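You operate a simulated robot arm through the tools that you are given. There is no shell and no other tool.

The job below is to be done with a simulated robot arm. You get a single attempt, and the scene is never put back.

TASK
Wind the landing leg up clear of the floor and stow the crank.
Fine: the stands carry the frame. Slide the clip off, crank back in LOW till the load dial shows grey, shift to HIGH and give it about half a turn more. End with the lever at FREE and the clip over the crank. Keep hands from under the pad and out of the crank's swing.

Only the result counts: the job must be done as asked and must still hold three seconds after the hand-in. Knocking over, shifting, dropping, spilling or breaking anything else fails it.

THE ROBOT
A 6-joint arm with a two-finger parallel gripper, fixed in place. Base frame: the origin is at the foot of the arm, x ahead of it, y to its left, z up. Readings come in mm, rad, newtons and seconds.
With the tool pointing down near the work surface it reaches from about 300 to 740 mm from the base axis. Its first joint turns from -1.152 to 1.152 rad. Payload 2.45 kg.
The TCP is the grasp point between the finger pads, 24 mm short of the fingertips. In the tool frame z runs along the fingers and y along their closing line. The gripper opens to 68 mm. The fingers are 17 mm wide and 10 mm thick; the gripper's body (40 by 70 mm) begins 41 mm behind the TCP.
Orientation is that of the tool frame in the base frame, as [roll, pitch, yaw] about the fixed x, y, z axes, in that order (R = Rz(yaw) Ry(pitch) Rx(roll)). With the fingers straight down and closing along the base's y, the tool's x points along the base's -x, its y along +y and its z along -z.

THE INTERFACE
- The arm moves only by the tool drive_tool. Its argument "motion" is a list that holds one entry, the list of rows, each a list of 7 numbers: the shift along the tool's x, y, z in units of 30 mm (1.0 is 30 mm), then the turn, a rotation vector about the tool's x, y, z in units of 4 degrees (1.0 is 4 degrees), then the opening, from 0 (shut) to 1 (fully open). In form: [[[tx, ty, tz, wx, wy, wz, jaw], ...]]. A call has 1 to 20 rows; each row shifts and turns the commanded pose from where the row before left it, along the tool's axes as they then stand. A call with a number of a shift or a turn outside -1 to 1 is refused whole. Rows are played at 5 a second. More than 50 mm and 0.15 rad between two rows, or a gripper value outside its range, and nothing of the call is played. Where a pose cannot be reached the arm comes as near as it can. A force on the tool above 90 N (or 10 N above the force at the start of the call, whichever is more), or a blocked arm, ends the call early, and 0.2 s more pass. The fingers move at their own pace (about 108 mm/s each) and stop on an object; they squeeze with about 43 N. The grip force told is the motor's: it shows also when the fingers shut on nothing. Time passes only in rows, and 0.2 s behind the last, so rows that do not move let the fingers close. The reply holds the time, the measured pose of the TCP, the force on the tool along the base axes, the opening and the grip force, in the units named above and with some noise, with the torque about the TCP (base axes, N m) and any sound that the robot's microphone picked up, and new pictures: "show" is both (left out), scene, wrist or none.
- Cameras (640 x 400 px; columns grow to the right, rows downward): "scene" is fixed at [185.2, 428.7, 1496.4]; the picture's right is [-0.64, -0.77, 0.00], its down [-0.34, 0.28, -0.90] and it looks along [0.69, -0.57, -0.44] (base axes); focal length 305 px, centre (320, 200). "wrist" rides on the gripper at [84, 11, -75] in the tool frame; the picture's right is [-0.13, 0.99, 0.00], its down [-0.60, -0.08, -0.79] and it looks along [-0.79, -0.10, 0.61] (tool axes); focal length 251 px, centre (320, 200). There is no depth. A picture from a camera that has moved, and an enlarged one, comes with that camera's place and axes in the base frame and with its lens. The place of the scene camera against the robot may be out by one fixed shift of up to 25 mm in any direction.
- inspect(camera, box): a new picture of the part [left, top, right, bottom] of that camera's present view, enlarged. It takes no simulated time.
- finish_job(): hands the job in; it is judged then, once.

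Places have to be worked out from the pictures, the camera data and where the tool is seen. Open the gripper and draw the arm clear of the work before you hand the job in, unless the task says otherwise.

The tools are called after ">>>" as name(argument=value, ...) on one line, values as JSON. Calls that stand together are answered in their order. drive_tool: Moves the arm, as the interface text tells. Its arguments: {"type":"object","properties":{"motion":{"type":"array"},"show":{"type":"string","enum":["both","scene","wrist","none"]}},"required":["motion"]} The other tools are called the same way: inspect (camera, box) takes an enlarged picture of a part of a camera's view; finish_job () hands the job in.

At the start:

```text
clock: 0.0
tcp_pos: [475.5, -163.4, 1305.5]
tcp_rot: [3.14, -0.001, 3.14]
ft_force: [0.7, 0.9, -0.7]
torque: [-0.01, 0.0, 0.03]
grip_width: 67.9
grasp_force: 0.1
```

scene: 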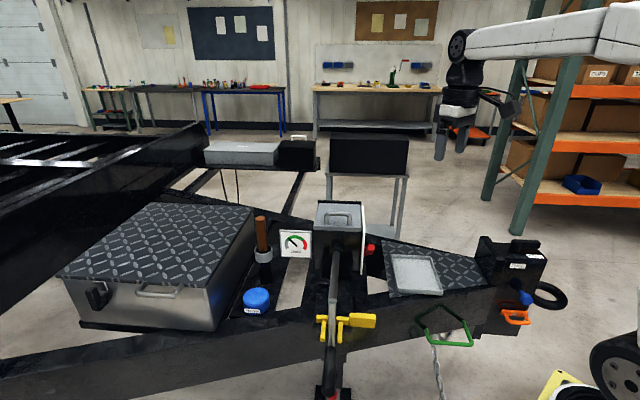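
wrist: 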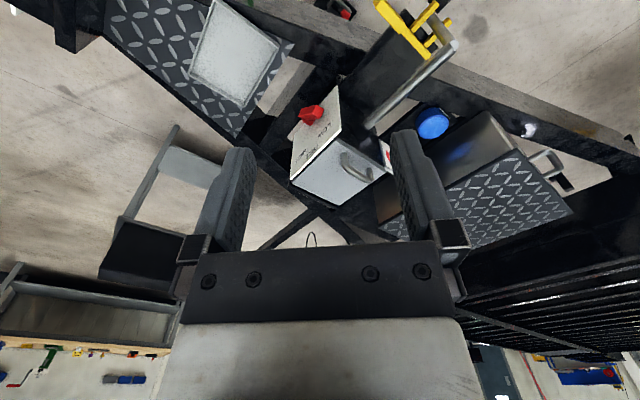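

I start by looking closely at the jack, the lever, the dial and the clip in both pictures before moving anything.

>>> inspect(camera="scene", box=[230, 180, 400, 290])

>>> inspect(camera="scene", box=[260, 280, 420, 400])

>>> inspect(camera="wrist", box=[270, 80, 430, 200])

>>> inspect(camera="wrist", box=[350, 0, 500, 100])

>>> inspect(camera="scene", box=[380, 230, 640, 400])

```text
3.64 times, centred on (315, 235) of scene
camera zoom: at [185.2, 428.7, 1496.4], right [-0.64, -0.77, 0.0], down [-0.34, 0.28, -0.9], along [0.69, -0.57, -0.44], focal length 1109 px, centre (338, 73)
```

zoom: 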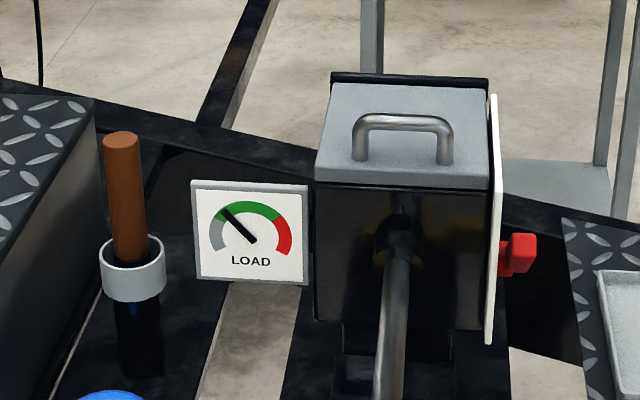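

```text
3.33 times, centred on (340, 340) of scene
camera zoom: at [185.2, 428.7, 1496.4], right [-0.64, -0.77, 0.0], down [-0.34, 0.28, -0.9], along [0.69, -0.57, -0.44], focal length 1017 px, centre (253, -267)
```

zoom: 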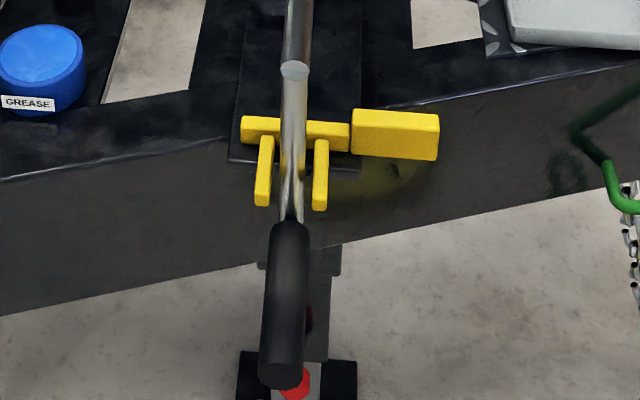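

```text
3.33 times, centred on (350, 140) of wrist
camera zoom: at [391.8, -152.6, 1380.9], right [0.13, 0.99, 0.0], down [0.6, -0.08, 0.79], along [0.79, -0.1, -0.61], focal length 838 px, centre (220, 400)
```

zoom: 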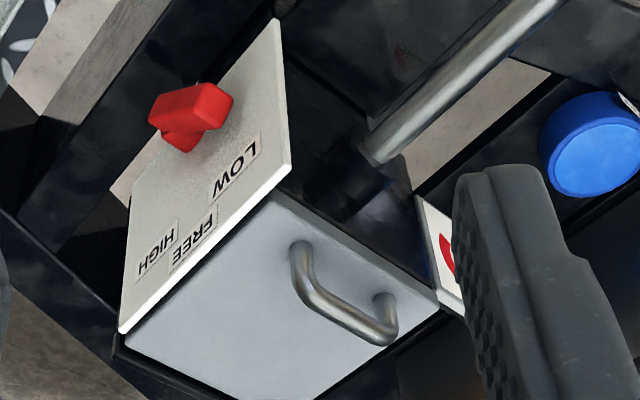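

```text
4.00 times, centred on (425, 50) of wrist
camera zoom: at [391.8, -152.6, 1380.9], right [0.13, 0.99, 0.0], down [0.6, -0.08, 0.79], along [0.79, -0.1, -0.61], focal length 1006 px, centre (-100, 800)
```

zoom: 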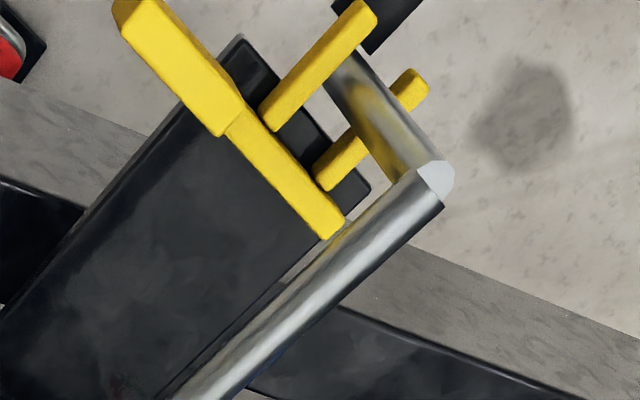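

```text
2.35 times, centred on (510, 315) of scene
camera zoom: at [185.2, 428.7, 1496.4], right [-0.64, -0.77, 0.0], down [-0.34, 0.28, -0.9], along [0.69, -0.57, -0.44], focal length 718 px, centre (-127, -71)
```

zoom: 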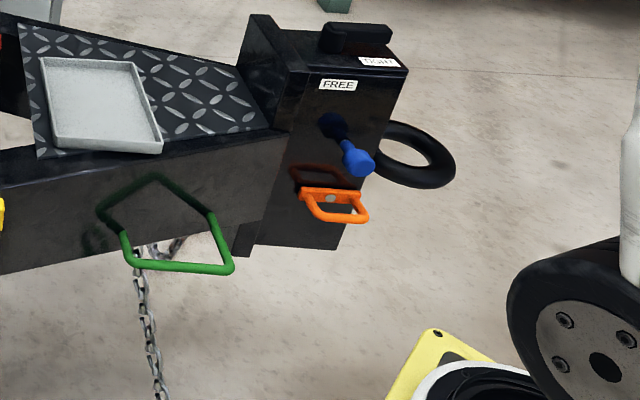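

The crank shaft seems to run from the gearbox toward about (598, 48, 919), pointing 45° between -x and +y. The crank arm hangs down inside a yellow clip. I turn the tool 45° about its own axis so the wrist camera faces the gearbox along the shaft.

>>> drive_tool(motion=[[[0, 0, 0, 0, 0, 1, 1], [0, 0, 0, 0, 0, 1, 1], [0, 0, 0, 0, 0, 1, 1], [0, 0, 0, 0, 0, 1, 1], [0, 0, 0, 0, 0, 1, 1], [0, 0, 0, 0, 0, 1, 1], [0, 0, 0, 0, 0, 1, 1], [0, 0, 0, 0, 0, 1, 1], [0, 0, 0, 0, 0, 1, 1], [0, 0, 0, 0, 0, 1, 1], [0, 0, 0, 0, 0, 1, 1], [0, 0, 0, 0, 0, 0.25, 1]]], show="wrist")

```text
clock: 2.6
tcp_pos: [475.4, -162.0, 1306.0]
tcp_rot: [3.141, -0.001, 2.358]
ft_force: [-1.1, -0.3, 0.4]
torque: [0.0, -0.05, 0.0]
grip_width: 68.1
grasp_force: 0.1
camera wrist: at [424.6, -96.1, 1381.5], right [0.79, 0.61, 0.0], down [0.37, -0.48, 0.79], along [0.48, -0.63, -0.61], focal length 251 px, centre (320, 200)
```

wrist: 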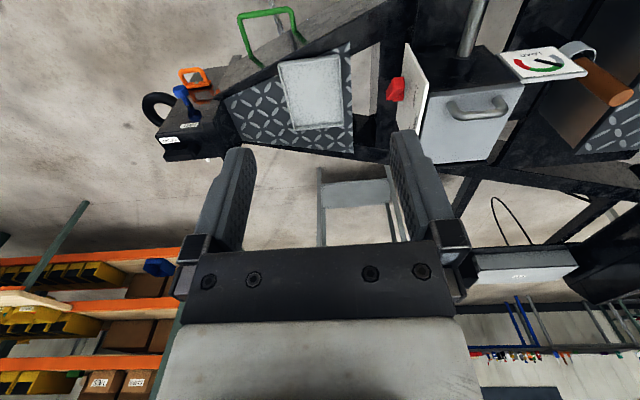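

Now the tool's x axis points outward along the crank shaft. I move over to in front of the shaft, staying well above it at z≈1125, to see the clip, dial and lever.

>>> drive_tool(motion=[[[0.48, 0.98, 0.75, 0, 0, 0, 1], [0.48, 0.98, 0.75, 0, 0, 0, 1], [0.48, 0.98, 0.75, 0, 0, 0, 1], [0.48, 0.98, 0.75, 0, 0, 0, 1], [0.48, 0.98, 0.75, 0, 0, 0, 1], [0.48, 0.98, 0.75, 0, 0, 0, 1], [0.48, 0.98, 0.75, 0, 0, 0, 1], [0.48, 0.98, 0.75, 0, 0, 0, 1]]])

```text
clock: 4.4
tcp_pos: [562.9, 85.7, 1125.1]
tcp_rot: [-3.141, 0.002, 2.353]
ft_force: [-0.9, -0.8, -0.6]
torque: [-0.02, -0.01, 0.01]
grip_width: 68.0
grasp_force: 0.0
camera wrist: at [510.7, 152.2, 1200.2], right [0.79, 0.61, 0.0], down [0.37, -0.48, 0.79], along [0.48, -0.63, -0.61], focal length 251 px, centre (320, 200)
```

scene: 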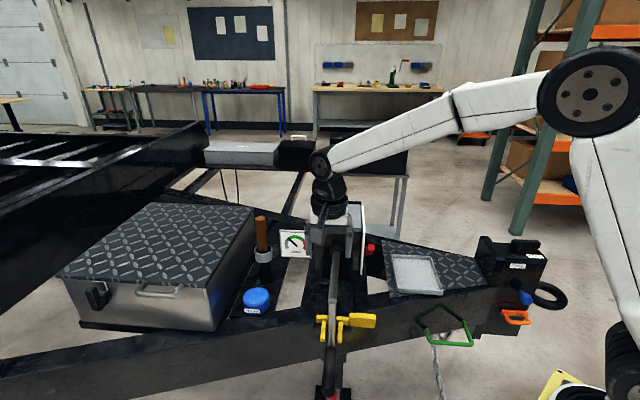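
wrist: 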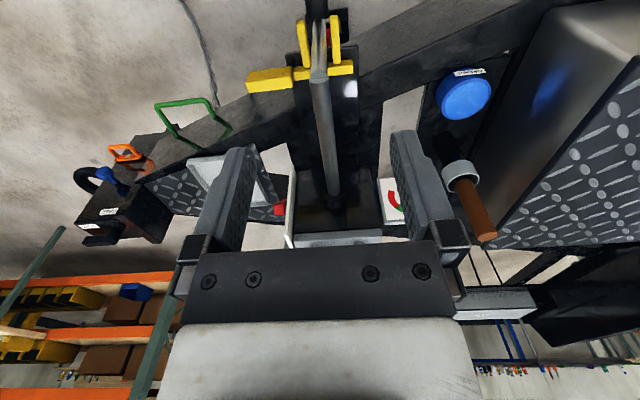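

>>> inspect(camera="wrist", box=[230, 0, 390, 100])

>>> inspect(camera="wrist", box=[250, 150, 410, 250])

>>> inspect(camera="scene", box=[280, 300, 400, 400])

```text
4.00 times, centred on (310, 50) of wrist
camera zoom: at [510.7, 152.2, 1200.2], right [0.79, 0.61, 0.0], down [0.37, -0.48, 0.79], along [0.48, -0.63, -0.61], focal length 1006 px, centre (360, 800)
```

zoom: 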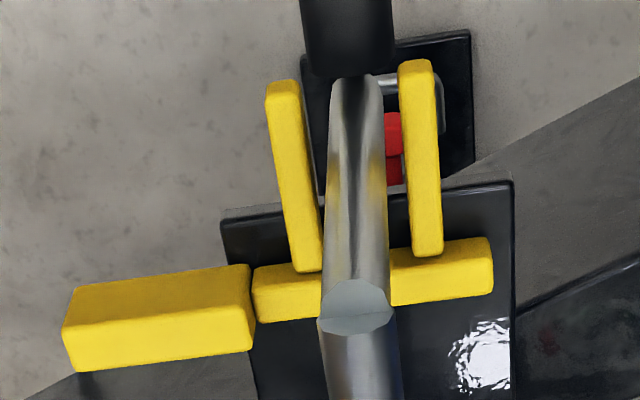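

```text
4.00 times, centred on (330, 200) of wrist
camera zoom: at [510.7, 152.2, 1200.2], right [0.79, 0.61, 0.0], down [0.37, -0.48, 0.79], along [0.48, -0.63, -0.61], focal length 1006 px, centre (280, 200)
```

zoom: 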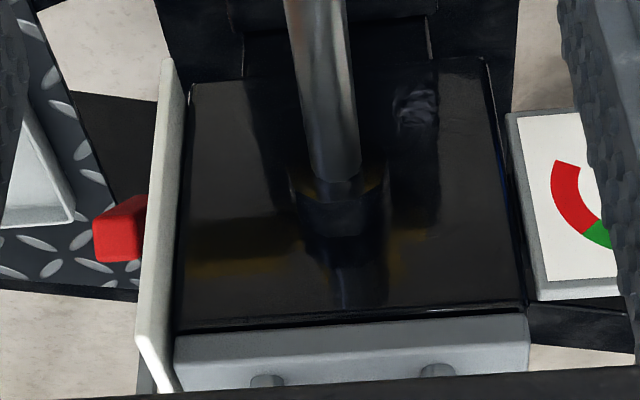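

```text
4.00 times, centred on (340, 350) of scene
camera zoom: at [185.2, 428.7, 1496.4], right [-0.64, -0.77, 0.0], down [-0.34, 0.28, -0.9], along [0.69, -0.57, -0.44], focal length 1220 px, centre (240, -400)
```

zoom: 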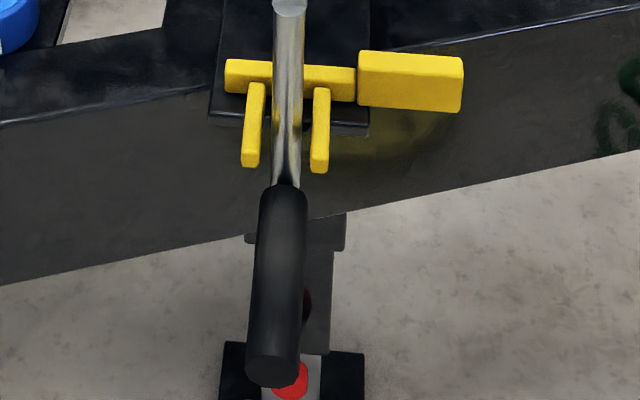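

The clip is a flat fork on a horizontal plate. Its grip tab is about 16 mm thick along the shaft direction, with its centre near (569, -42, 829), and the red lever knob is near (691, -208, 919). I turn the tool 90° so the fingers close along the shaft direction and the camera looks at the lever plate.

>>> drive_tool(motion=[[[0, 0, 0, 0, 0, -1, 1], [0, 0, 0, 0, 0, -1, 1], [0, 0, 0, 0, 0, -1, 1], [0, 0, 0, 0, 0, -1, 1], [0, 0, 0, 0, 0, -1, 1], [0, 0, 0, 0, 0, -1, 1], [0, 0, 0, 0, 0, -1, 1], [0, 0, 0, 0, 0, -1, 1], [0, 0, 0, 0, 0, -1, 1], [0, 0, 0, 0, 0, -1, 1], [0, 0, 0, 0, 0, -1, 1], [0, 0, 0, 0, 0, -1, 1], [0, 0, 0, 0, 0, -1, 1], [0, 0, 0, 0, 0, -1, 1], [0, 0, 0, 0, 0, -1, 1], [0, 0, 0, 0, 0, -1, 1], [0, 0, 0, 0, 0, -1, 1], [0, 0, 0, 0, 0, -1, 1], [0, 0, 0, 0, 0, -1, 1], [0, 0, 0, 0, 0, -1, 1]]], show="none")

```text
clock: 8.6
tcp_pos: [560.7, 85.7, 1125.6]
tcp_rot: [3.141, -0.001, -2.529]
ft_force: [0.1, -0.1, 0.4]
torque: [0.01, -0.03, 0.02]
grip_width: 68.2
grasp_force: 0.1
```

The turn worked. I finish the last 10° and move to the lever side at a safe height to look at the lever plate.

>>> drive_tool(motion=[[[0, 0, 0, 0, 0, -1, 1], [0, 0, 0, 0, 0, -1, 1], [0, 0, 0, 0, 0, -0.48, 1], [0.8625, -0.934, 0.1875, 0, 0, 0, 1], [0.8625, -0.934, 0.1875, 0, 0, 0, 1], [0.8625, -0.934, 0.1875, 0, 0, 0, 1], [0.8625, -0.934, 0.1875, 0, 0, 0, 1], [0.8625, -0.934, 0.1875, 0, 0, 0, 1], [0.8625, -0.934, 0.1875, 0, 0, 0, 1], [0.8625, -0.934, 0.1875, 0, 0, 0, 1], [0.8625, -0.934, 0.1875, 0, 0, 0, 1]]])

```text
clock: 11.0
tcp_pos: [569.7, -222.5, 1079.3]
tcp_rot: [-3.142, -0.001, -2.356]
ft_force: [0.4, -0.4, 0.2]
torque: [0.02, -0.04, 0.01]
grip_width: 68.0
grasp_force: 0.2
camera wrist: at [503.7, -274.8, 1156.5], right [-0.61, 0.79, 0.0], down [0.48, 0.37, 0.79], along [0.63, 0.48, -0.61], focal length 251 px, centre (320, 200)
```

scene: 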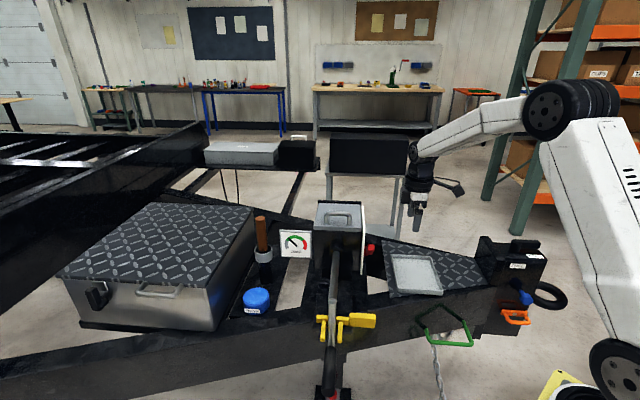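
wrist: 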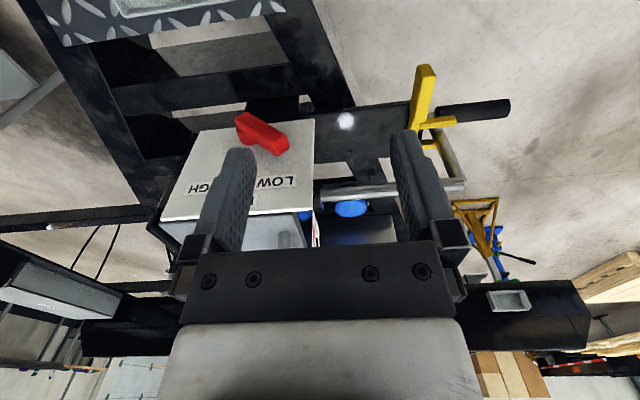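

>>> inspect(camera="wrist", box=[170, 100, 330, 200])

>>> inspect(camera="wrist", box=[380, 50, 540, 200])

```text
4.00 times, centred on (250, 150) of wrist
camera zoom: at [503.7, -274.8, 1156.5], right [-0.61, 0.79, 0.0], down [0.48, 0.37, 0.79], along [0.63, 0.48, -0.61], focal length 1006 px, centre (600, 400)
```

zoom: 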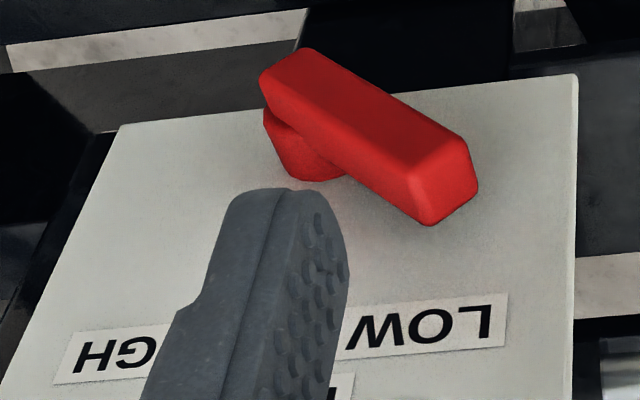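

```text
2.67 times, centred on (460, 125) of wrist
camera zoom: at [503.7, -274.8, 1156.5], right [-0.61, 0.79, 0.0], down [0.48, 0.37, 0.79], along [0.63, 0.48, -0.61], focal length 670 px, centre (-53, 400)
```

zoom: 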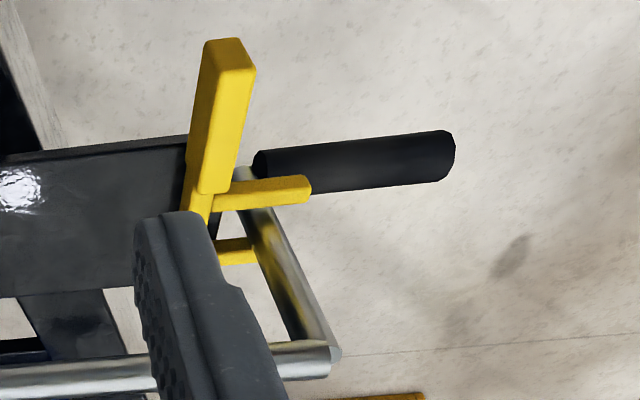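

The lever bar points up and outward at LOW. Its pivot is near h=-676, z=884 in my frame (h along the shaft, p across it), and HIGH lies on the mirror side. First the clip: I move above its tab, descend part way and check.

>>> drive_tool(motion=[[[-0.846, 0.854, 0, 0, 0, 0, 1], [-0.846, 0.854, 0, 0, 0, 0, 1], [-0.846, 0.854, 0, 0, 0, 0, 1], [-0.846, 0.854, 0, 0, 0, 0, 1], [-0.846, 0.854, 0, 0, 0, 0, 1], [0, 0, 0.9, 0, 0, 0, 1], [0, 0, 0.9, 0, 0, 0, 1], [0, 0, 0.9, 0, 0, 0, 1], [0, 0, 0.9, 0, 0, 0, 1], [0, 0, 0.9, 0, 0, 0, 1], [0, 0, 0, 0, 0, 0, 1]]])

```text
clock: 13.4
tcp_pos: [573.4, -39.6, 944.9]
tcp_rot: [-3.139, 0.0, -2.359]
ft_force: [-1.2, -0.1, -0.3]
torque: [0.02, -0.01, 0.03]
grip_width: 67.9
grasp_force: 0.0
camera wrist: at [506.1, -92.0, 1020.2], right [-0.61, 0.79, 0.0], down [0.48, 0.37, 0.79], along [0.63, 0.48, -0.61], focal length 251 px, centre (320, 200)
```

scene: 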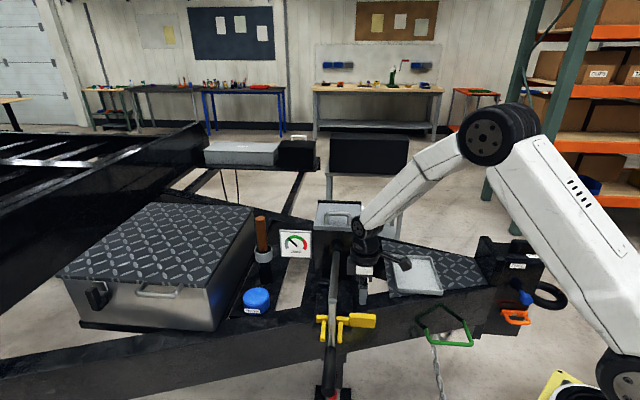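
wrist: 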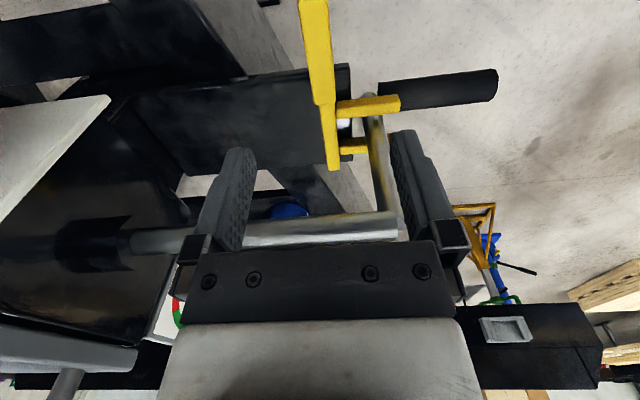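

The tab is centred between the fingers in the wrist view, and the shaft and arm are clear. I descend to z≈835 and close on the tab.

>>> drive_tool(motion=[[[0, 0, 0.9, 0, 0, 0, 1], [0, 0, 0.9, 0, 0, 0, 1], [0, 0, 0.9, 0, 0, 0, 1], [0, 0, 0.93, 0, 0, 0, 1], [0, 0, 0, 0, 0, 0, 1], [0, 0, 0, 0, 0, 0, 0.15], [0, 0, 0, 0, 0, 0, 0.15], [0, 0, 0, 0, 0, 0, 0.15]]])

```text
clock: 15.2
tcp_pos: [571.9, -39.8, 834.5]
tcp_rot: [-3.14, -0.002, -2.357]
ft_force: [3.4, -3.7, -8.4]
torque: [0.17, -0.39, 0.16]
grip_width: 17.7
grasp_force: 36.1
camera wrist: at [504.7, -92.5, 910.5], right [-0.61, 0.79, 0.0], down [0.48, 0.37, 0.79], along [0.63, 0.48, -0.61], focal length 251 px, centre (320, 200)
```

scene: 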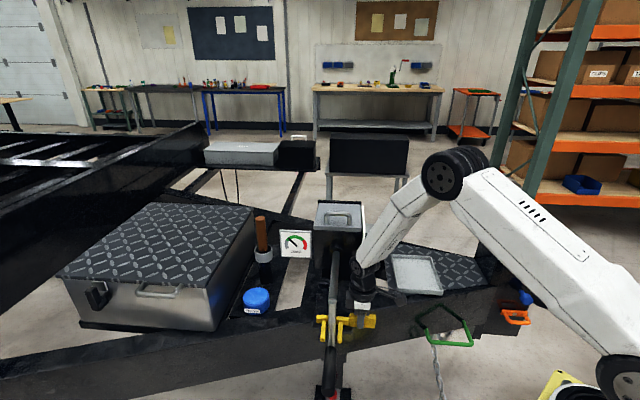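
wrist: 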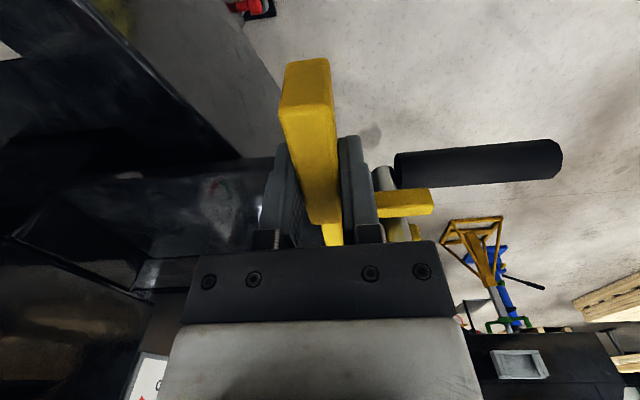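

The tab is gripped at 17.7 mm wide. I slide the clip toward the gearbox in small steps (tool -y), watching the force.

>>> drive_tool(motion=[[[0, -0.2, 0, 0, 0, 0, 0.15], [0, -0.2, 0, 0, 0, 0, 0.15], [0, -0.2, 0, 0, 0, 0, 0.15], [0, 0, 0, 0, 0, 0, 0.15]]])

```text
clock: 16.2
tcp_pos: [583.3, -53.2, 835.1]
tcp_rot: [3.141, -0.002, -2.358]
ft_force: [8.8, 12.0, -27.4]
torque: [0.12, -0.07, 0.09]
grip_width: 17.9
grasp_force: 36.4
camera wrist: at [516.8, -104.9, 911.3], right [-0.61, 0.79, 0.0], down [0.48, 0.37, 0.79], along [0.63, 0.48, -0.61], focal length 251 px, centre (320, 200)
```

scene: 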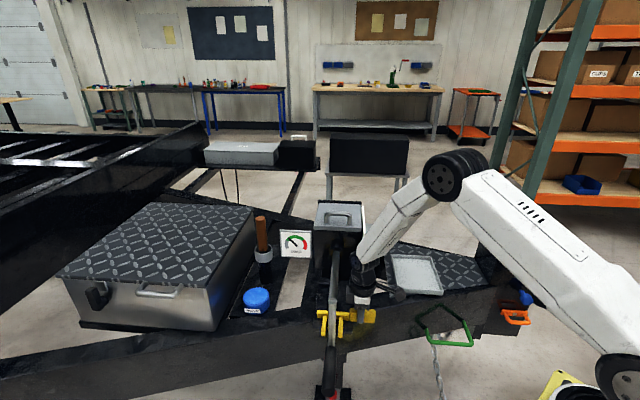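
wrist: 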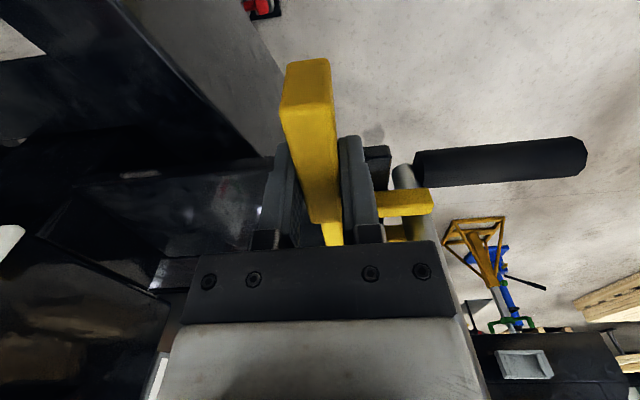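

The clip slides along with the gripper, so the direction is right. I keep going, watching for the end stop and for the prongs to clear the arm.

>>> drive_tool(motion=[[[0, -0.2, 0, 0, 0, 0, 0.15], [0, -0.2, 0, 0, 0, 0, 0.15], [0, -0.2, 0, 0, 0, 0, 0.15], [0, -0.2, 0, 0, 0, 0, 0.15], [0, 0, 0, 0, 0, 0, 0.15]]])

```text
clock: 17.4
tcp_pos: [601.1, -70.0, 836.3]
tcp_rot: [3.141, -0.003, -2.358]
ft_force: [-0.6, 3.6, -9.7]
torque: [-0.18, 0.31, 0.01]
grip_width: 17.8
grasp_force: 36.1
camera wrist: at [534.1, -122.5, 911.6], right [-0.61, 0.79, 0.0], down [0.48, 0.37, 0.79], along [0.63, 0.48, -0.61], focal length 251 px, centre (320, 200)
```

scene: 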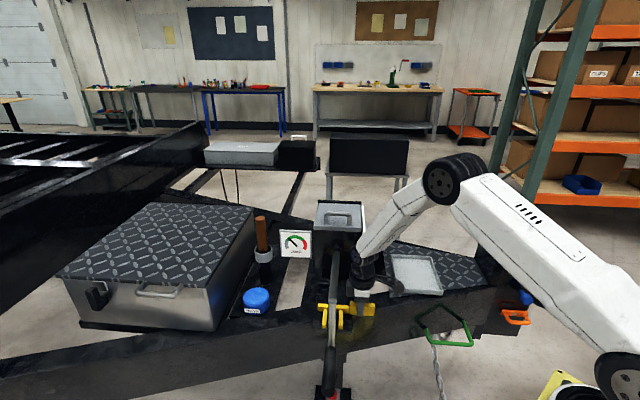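
wrist: 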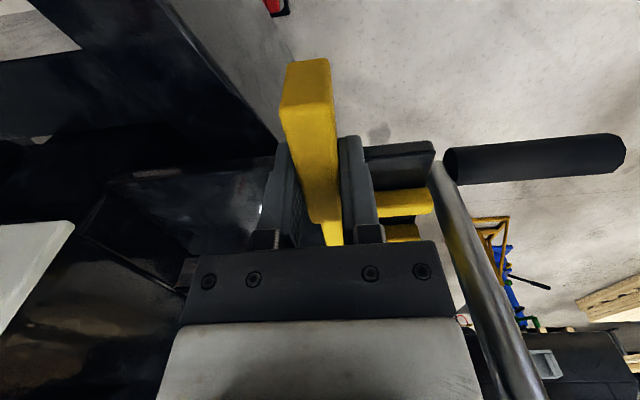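

The prongs now sit about 15 mm behind the arm. I go a little further for margin and see whether there is an end stop.

>>> drive_tool(motion=[[[0, -0.2, 0, 0, 0, 0, 0.15], [0, -0.2, 0, 0, 0, 0, 0.15], [0, 0, 0, 0, 0, 0, 0.15]]])

>>> inspect(camera="scene", box=[280, 280, 400, 380])

```text
clock: 18.2
tcp_pos: [604.6, -73.1, 835.6]
tcp_rot: [3.127, -0.01, -2.356]
ft_force: [-35.0, 40.1, 18.4]
torque: [0.43, -0.42, -0.27]
grip_width: 18.0
grasp_force: 36.4
camera wrist: at [538.6, -126.1, 912.4], right [-0.61, 0.79, 0.01], down [0.49, 0.37, 0.79], along [0.62, 0.49, -0.62], focal length 251 px, centre (320, 200)
```

scene: 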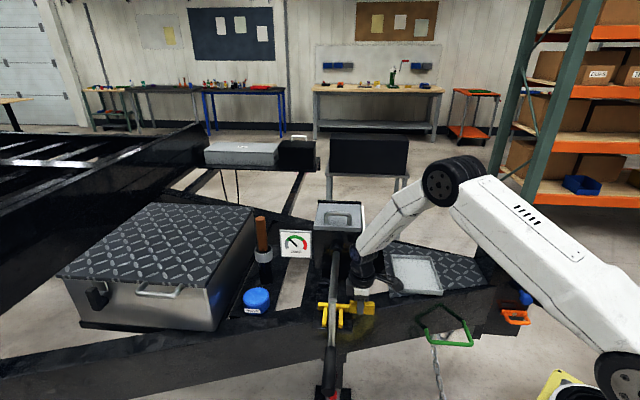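
wrist: 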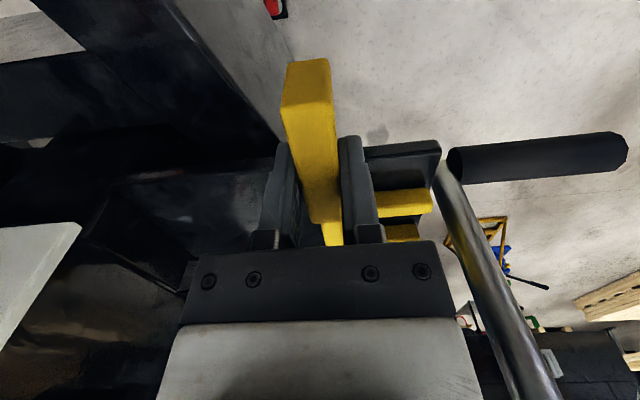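

```text
4.00 times, centred on (340, 330) of scene
camera zoom: at [183.8, 429.7, 1496.3], right [-0.64, -0.77, 0.0], down [-0.34, 0.28, -0.9], along [0.69, -0.57, -0.44], focal length 1220 px, centre (240, -320)
```

zoom: 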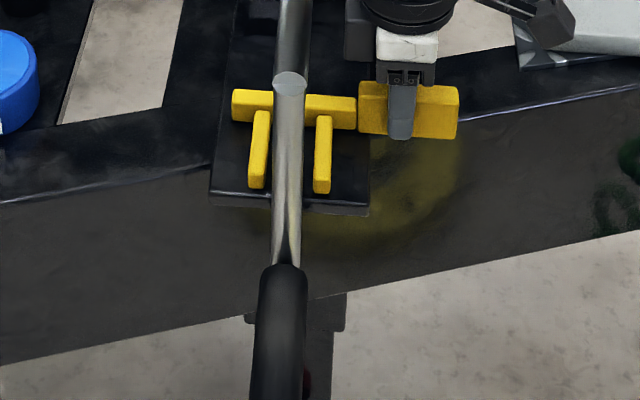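

The clip hit its stop about 46 mm back, and its prongs are clear of the crank arm. I relax the push, open, lift straight up to about z=1100 and start turning back to face along the shaft.

>>> drive_tool(motion=[[[0, 0.22, 0, 0, 0, 0, 0.15], [0, 0, 0, 0, 0, 0, 0.15], [0, 0, 0, 0, 0, 0, 1], [0, 0, 0, 0, 0, 0, 1], [0, 0, -0.98, 0, 0, 0, 1], [0, 0, -0.98, 0, 0, 0, 1], [0, 0, -0.98, 0, 0, 0, 1], [0, 0, -0.98, 0, 0, 0, 1], [0, 0, -0.98, 0, 0, 0, 1], [0, 0, -0.98, 0, 0, 0, 1], [0, 0, -0.98, 0, 0, 0, 1], [0, 0, -0.98, 0, 0, 0, 1], [0, 0, -0.98, 0, 0, 0, 1], [0, 0, 0, 0, 0, 1, 1], [0, 0, 0, 0, 0, 1, 1], [0, 0, 0, 0, 0, 1, 1], [0, 0, 0, 0, 0, 1, 1], [0, 0, 0, 0, 0, 1, 1], [0, 0, 0, 0, 0, 1, 1], [0, 0, 0, 0, 0, 1, 1]]])

```text
clock: 22.4
tcp_pos: [605.0, -72.7, 1101.1]
tcp_rot: [-3.141, 0.0, -2.849]
ft_force: [0.5, 0.4, -0.3]
torque: [0.01, 0.0, 0.01]
grip_width: 68.1
grasp_force: 0.1
camera wrist: at [521.9, -88.0, 1177.1], right [-0.16, 0.99, 0.0], down [0.6, 0.1, 0.79], along [0.78, 0.13, -0.61], focal length 251 px, centre (320, 200)
```

scene: 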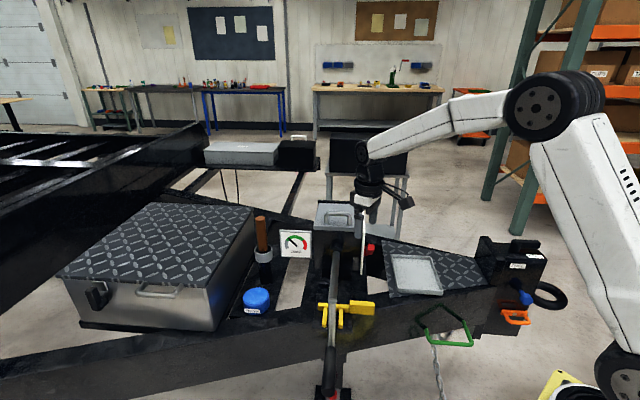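
wrist: 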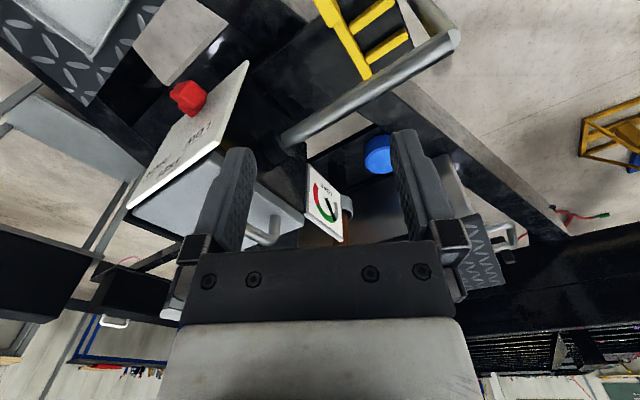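

The clip stays put. I finish the turn so the fingers close across the crank handle, then move out above it.

>>> drive_tool(motion=[[[0, 0, 0, 0, 0, 1, 1], [0, 0, 0, 0, 0, 1, 1], [0, 0, 0, 0, 0, 1, 1], [0, 0, 0, 0, 0, 1, 1], [0, 0, 0, 0, 0, 1, 1], [0, 0, 0, 0, 0, 1, 1], [0, 0, 0, 0, 0, 1, 1], [0, 0, 0, 0, 0, 1, 1], [0, 0, 0, 0, 0, 1, 1], [0, 0, 0, 0, 0, 1, 1], [0, 0, 0, 0, 0, 1, 1], [0, 0, 0, 0, 0, 1, 1], [0, 0, 0, 0, 0, 1, 1], [0, 0, 0, 0, 0, 1, 1], [0, 0, 0, 0, 0, 1, 1], [0, 0, 0, 0, 0, 0.44, 1]]], show="none")

>>> drive_tool(motion=[[[0.912, 0.448, 0, 0, 0, 0, 1], [0.912, 0.448, 0, 0, 0, 0, 1], [0.912, 0.448, 0, 0, 0, 0, 1], [0.912, 0.448, 0, 0, 0, 0, 1], [0.912, 0.448, 0, 0, 0, 0, 1], [0.912, 0.448, 0, 0, 0, 0, 1], [0, 0, 0, 0, 0, 0, 1]]])

```text
clock: 25.8
tcp_pos: [605.0, -73.1, 1100.5]
tcp_rot: [3.141, 0.0, 2.359]
ft_force: [-0.3, 0.6, 0.8]
torque: [0.0, -0.01, 0.0]
grip_width: 68.0
grasp_force: 0.0
```

```text
clock: 27.4
tcp_pos: [544.4, 101.5, 1099.8]
tcp_rot: [-3.141, 0.0, 2.358]
ft_force: [0.4, 0.4, 0.1]
torque: [0.01, 0.01, -0.01]
grip_width: 67.9
grasp_force: 0.0
camera wrist: at [492.4, 168.4, 1175.3], right [0.79, 0.61, 0.0], down [0.37, -0.48, 0.79], along [0.49, -0.63, -0.61], focal length 251 px, centre (320, 200)
```

scene: 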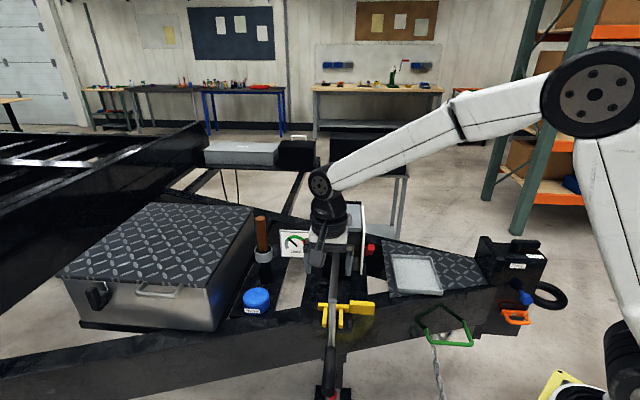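
wrist: 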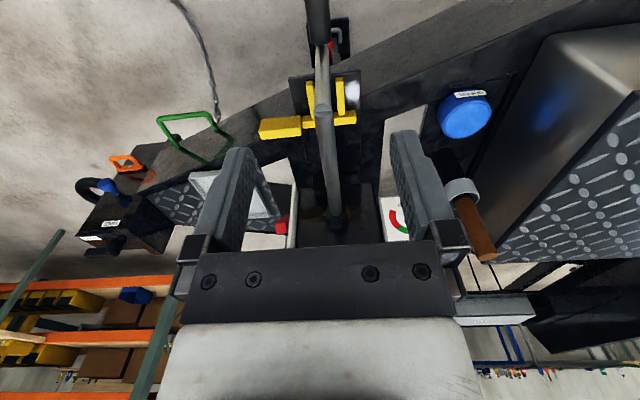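

I'm aligned above the handle (h≈-313, p≈457). I descend partway to check the alignment before gripping.

>>> drive_tool(motion=[[[0, 0, 0.98, 0, 0, 0, 1], [0, 0, 0.98, 0, 0, 0, 1], [0, 0, 0.98, 0, 0, 0, 1], [0, 0, 0.98, 0, 0, 0, 1], [0, 0, 0.98, 0, 0, 0, 1], [0, 0, 0.98, 0, 0, 0, 1], [0, 0, 0.98, 0, 0, 0, 1], [0, 0, 0.98, 0, 0, 0, 1], [0, 0, 0, 0, 0, 0, 1]]])

```text
clock: 29.4
tcp_pos: [545.5, 98.4, 863.7]
tcp_rot: [3.141, 0.002, 2.359]
ft_force: [-1.0, -0.5, 0.9]
torque: [0.01, -0.03, -0.01]
grip_width: 68.0
grasp_force: 0.0
camera wrist: at [493.5, 164.5, 939.8], right [0.79, 0.61, 0.0], down [0.37, -0.48, 0.79], along [0.49, -0.63, -0.61], focal length 251 px, centre (320, 200)
```

scene: 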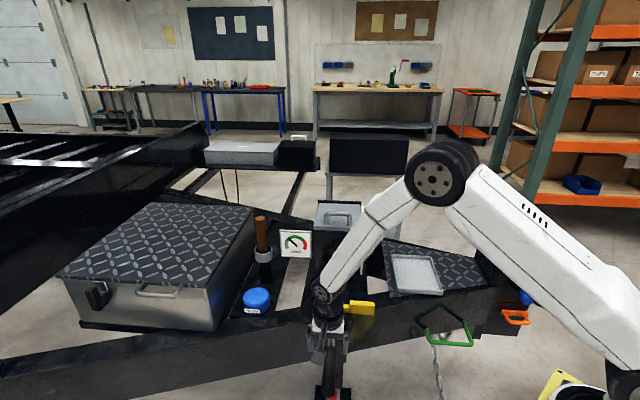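
wrist: 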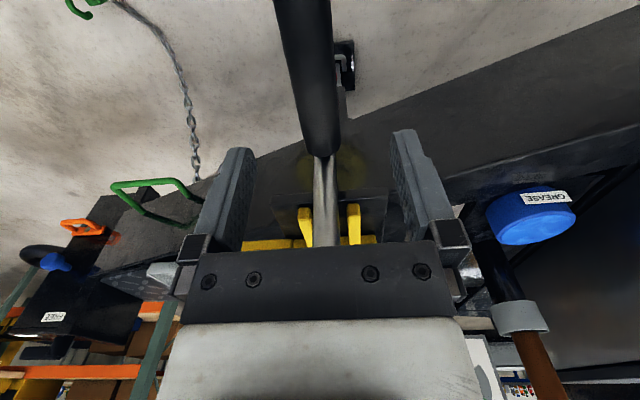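

The handle is centred near p≈450 with a diameter of about 29 mm, and its axis is at z≈757. I shift 5 mm sideways, descend to z≈760 and close on the handle.

>>> drive_tool(motion=[[[0, -0.17, 0.85, 0, 0, 0, 1], [0, 0, 0.87, 0, 0, 0, 1], [0, 0, 0.87, 0, 0, 0, 1], [0, 0, 0.87, 0, 0, 0, 1], [0, 0, 0, 0, 0, 0, 1], [0, 0, 0, 0, 0, 0, 0.3], [0, 0, 0, 0, 0, 0, 0.3], [0, 0, 0, 0, 0, 0, 0.3]]])

```text
clock: 31.2
tcp_pos: [540.3, 94.9, 759.8]
tcp_rot: [3.142, 0.0, 2.358]
ft_force: [2.1, 0.5, -6.5]
torque: [0.0, -0.06, -0.03]
grip_width: 31.6
grasp_force: 44.6
camera wrist: at [489.7, 161.3, 835.9], right [0.79, 0.61, 0.0], down [0.37, -0.48, 0.79], along [0.49, -0.63, -0.61], focal length 251 px, centre (320, 200)
```

scene: 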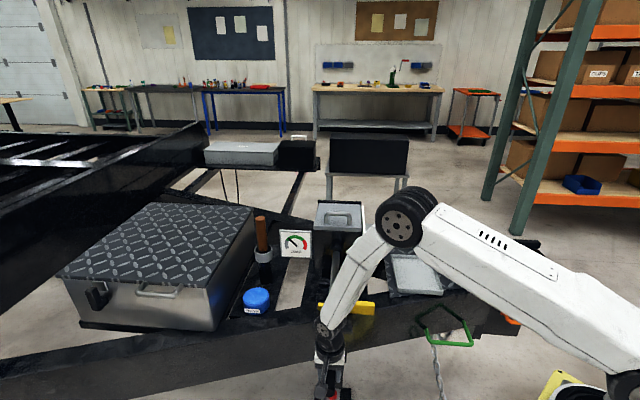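
wrist: 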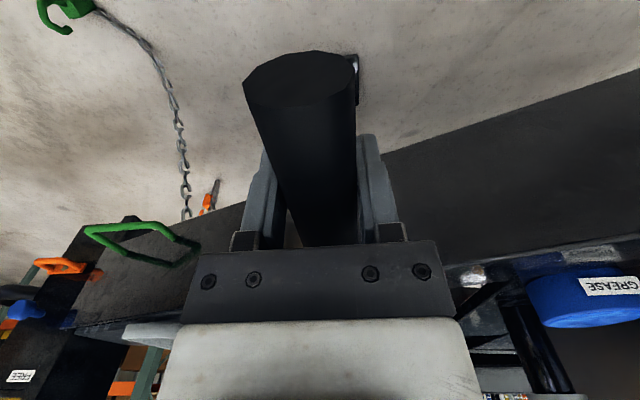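

The handle is gripped at 31.6 mm. I take baseline pictures of the dial, and of the foot and pad, before trying a small swing.

>>> inspect(camera="scene", box=[275, 220, 325, 265])

>>> inspect(camera="scene", box=[290, 340, 370, 400])

```text
8.89 times, centred on (300, 242) of scene
camera zoom: at [185.3, 428.7, 1496.4], right [-0.64, -0.77, 0.0], down [-0.34, 0.28, -0.9], along [0.69, -0.57, -0.44], focal length 2712 px, centre (498, -178)
```

zoom: 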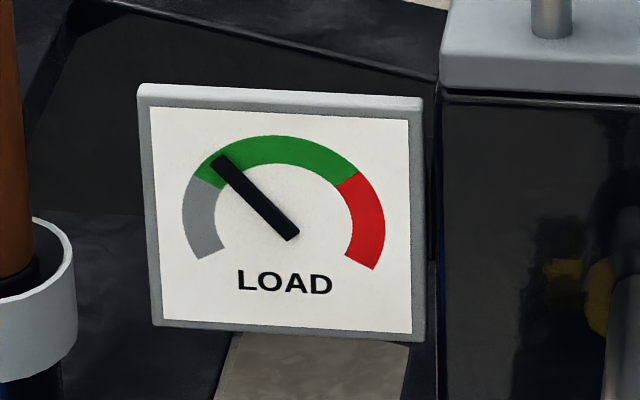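

```text
6.67 times, centred on (330, 370) of scene
camera zoom: at [185.3, 428.7, 1496.4], right [-0.64, -0.77, 0.0], down [-0.34, 0.28, -0.9], along [0.69, -0.57, -0.44], focal length 2034 px, centre (253, -933)
```

zoom: 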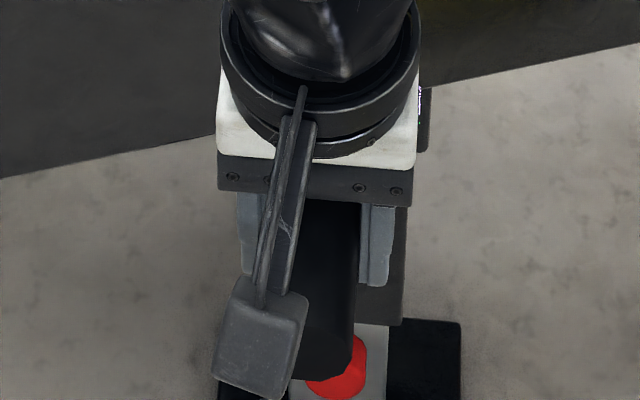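

I'll test the crank by swinging the handle 30° from hanging, toward tool -y (counter-clockwise as seen from the handle end), along an arc of radius ≈162 mm. Then I'll read the dial and forces.

>>> drive_tool(motion=[[[0, -0.471, -0.0205, 0, 0, 0, 0.3], [0, -0.467, -0.0616, 0, 0, 0, 0.3], [0, -0.46, -0.102, 0, 0, 0, 0.3], [0, -0.449, -0.1415, 0, 0, 0, 0.3], [0, -0.435, -0.18, 0, 0, 0, 0.3], [0, -0.418, -0.2176, 0, 0, 0, 0.3]]])

>>> inspect(camera="scene", box=[275, 220, 325, 265])

```text
clock: 32.6
tcp_pos: [484.3, 37.4, 783.7]
tcp_rot: [-3.141, 0.0, 2.361]
ft_force: [2.1, 11.8, -6.6]
torque: [-0.68, 0.8, -0.15]
grip_width: 31.9
grasp_force: 44.8
camera wrist: at [432.7, 104.1, 859.3], right [0.79, 0.61, 0.0], down [0.37, -0.48, 0.79], along [0.49, -0.63, -0.61], focal length 251 px, centre (320, 200)
```

scene: 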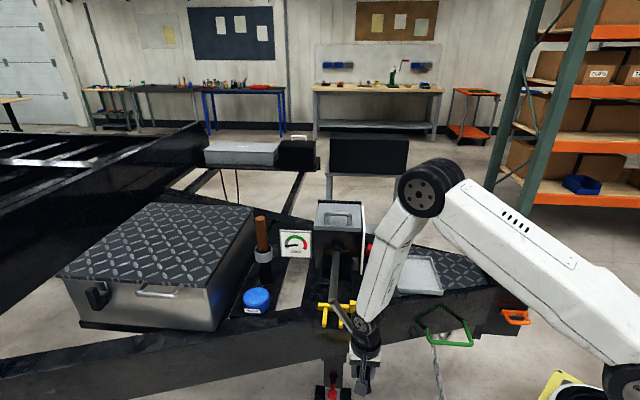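
wrist: 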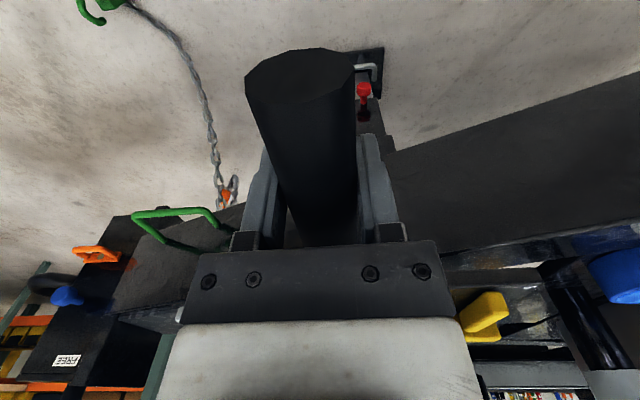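

```text
8.89 times, centred on (300, 242) of scene
camera zoom: at [185.3, 429.0, 1496.3], right [-0.64, -0.77, 0.0], down [-0.34, 0.28, -0.9], along [0.69, -0.57, -0.44], focal length 2712 px, centre (498, -178)
```

zoom: 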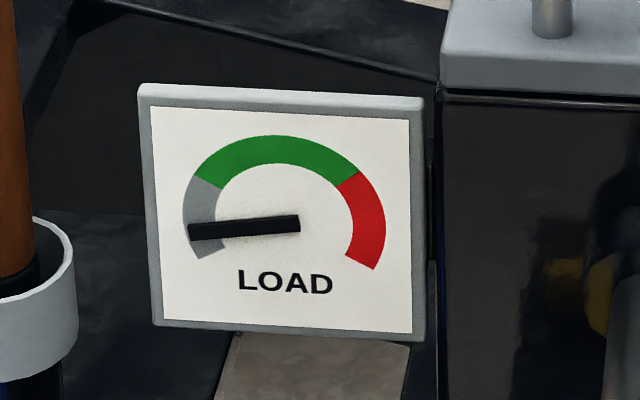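

The needle dropped from green into grey, so this is the right direction and the resistance is light. I go another 15° in LOW to be sure the leg is unloaded, then recheck the dial.

>>> drive_tool(motion=[[[0, -0.397, -0.253, 0, 0, 0, 0.3], [0, -0.374, -0.287, 0, 0, 0, 0.3], [0, -0.347, -0.318, 0, 0, 0, 0.3], [0, 0, 0, 0, 0, 0, 0.3]]])

>>> inspect(camera="scene", box=[275, 220, 325, 265])

>>> inspect(camera="scene", box=[290, 340, 370, 400])

```text
clock: 33.6
tcp_pos: [461.3, 14.9, 809.0]
tcp_rot: [-3.141, 0.001, 2.359]
ft_force: [1.8, 14.5, -3.2]
torque: [-0.39, 0.46, -0.12]
grip_width: 31.3
grasp_force: 44.5
camera wrist: at [410.3, 80.9, 885.2], right [0.79, 0.61, 0.0], down [0.37, -0.48, 0.79], along [0.49, -0.63, -0.61], focal length 251 px, centre (320, 200)
```

scene: 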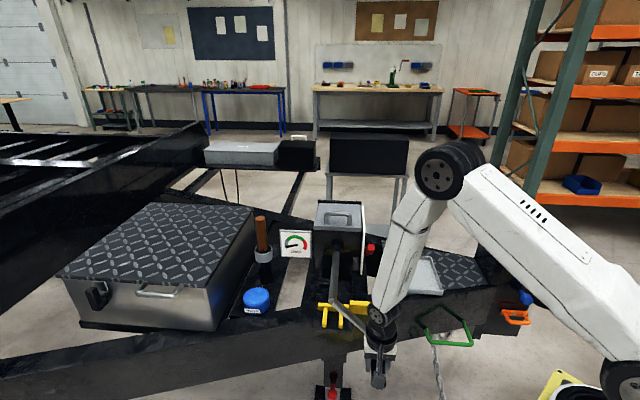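
wrist: 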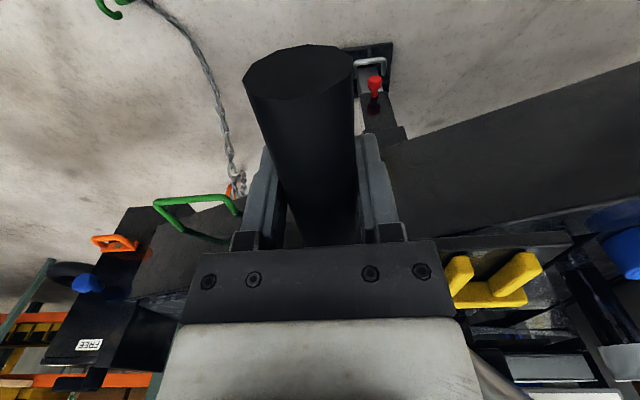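

```text
8.89 times, centred on (300, 242) of scene
camera zoom: at [185.3, 429.1, 1496.3], right [-0.64, -0.77, 0.0], down [-0.34, 0.28, -0.9], along [0.69, -0.57, -0.44], focal length 2712 px, centre (498, -178)
```

zoom: 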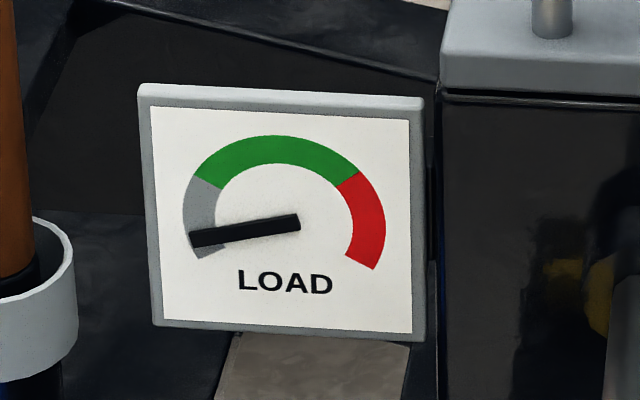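

```text
6.67 times, centred on (330, 370) of scene
camera zoom: at [185.3, 429.1, 1496.3], right [-0.64, -0.77, 0.0], down [-0.34, 0.28, -0.9], along [0.69, -0.57, -0.44], focal length 2034 px, centre (253, -933)
```

zoom: 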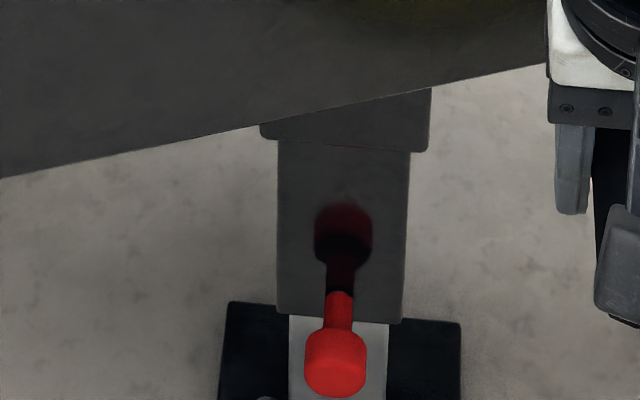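

The needle is deep in grey and has nearly stopped moving. I wait half a second to see whether it is still settling.

>>> drive_tool(motion=[[[0, 0, 0, 0, 0, 0, 0.3], [0, 0, 0, 0, 0, 0, 0.3], [0, 0, 0, 0, 0, 0, 0.3]]], show="none")

>>> inspect(camera="scene", box=[275, 220, 325, 265])

>>> inspect(camera="scene", box=[320, 220, 400, 340])

```text
clock: 34.4
tcp_pos: [462.6, 15.3, 809.7]
tcp_rot: [3.142, 0.001, 2.36]
ft_force: [0.0, 16.5, 6.0]
torque: [-0.02, -0.01, -0.04]
grip_width: 31.4
grasp_force: 44.6
```

```text
8.89 times, centred on (300, 242) of scene
camera zoom: at [185.1, 429.1, 1496.3], right [-0.64, -0.77, 0.0], down [-0.34, 0.28, -0.9], along [0.69, -0.57, -0.44], focal length 2712 px, centre (498, -178)
```

zoom: 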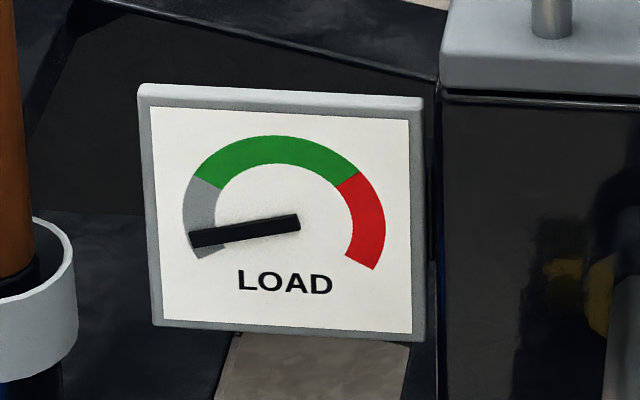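

```text
3.33 times, centred on (360, 280) of scene
camera zoom: at [185.1, 429.1, 1496.3], right [-0.64, -0.77, 0.0], down [-0.34, 0.28, -0.9], along [0.69, -0.57, -0.44], focal length 1017 px, centre (187, -67)
```

zoom: 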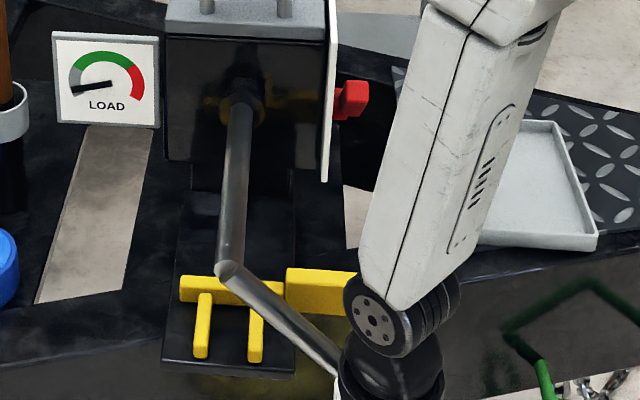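

The needle is steady at its rest position in grey, so the leg is unloaded. I open the gripper and rise straight up, clear of the crank, watching whether the crank stays put.

>>> drive_tool(motion=[[[0, 0, 0, 0, 0, 0, 0.7], [0, 0, 0, 0, 0, 0, 1], [0, 0, 0, 0, 0, 0, 1], [0, 0, -0.5, 0, 0, 0, 1], [0, 0, -0.98, 0, 0, 0, 1], [0, 0, -0.98, 0, 0, 0, 1], [0, 0, -0.98, 0, 0, 0, 1]]])

```text
clock: 36.0
tcp_pos: [462.2, 14.6, 913.0]
tcp_rot: [-3.14, -0.001, 2.36]
ft_force: [0.2, -0.8, 0.0]
torque: [0.01, 0.0, 0.0]
grip_width: 68.0
grasp_force: 0.2
camera wrist: at [410.3, 80.5, 988.5], right [0.79, 0.61, 0.0], down [0.37, -0.48, 0.79], along [0.49, -0.63, -0.61], focal length 251 px, centre (320, 200)
```

scene: 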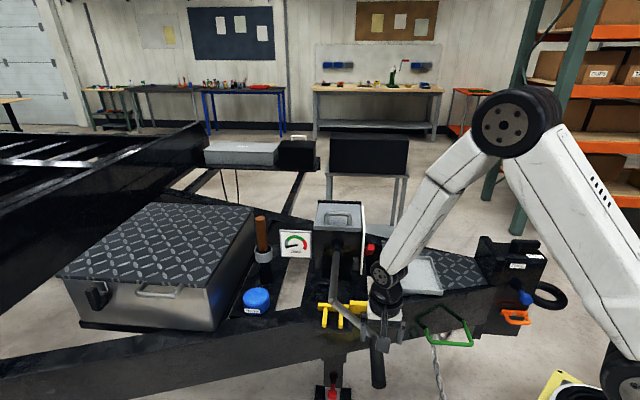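
wrist: 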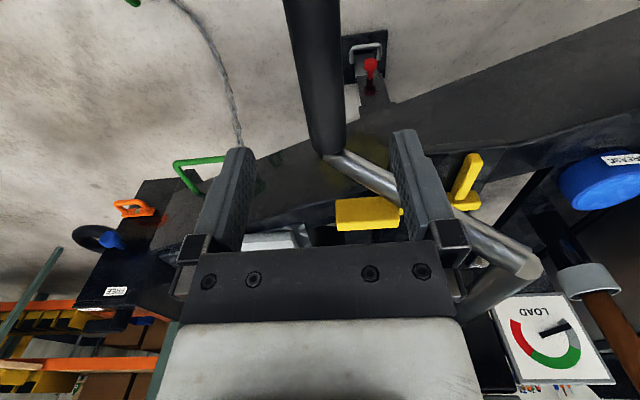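

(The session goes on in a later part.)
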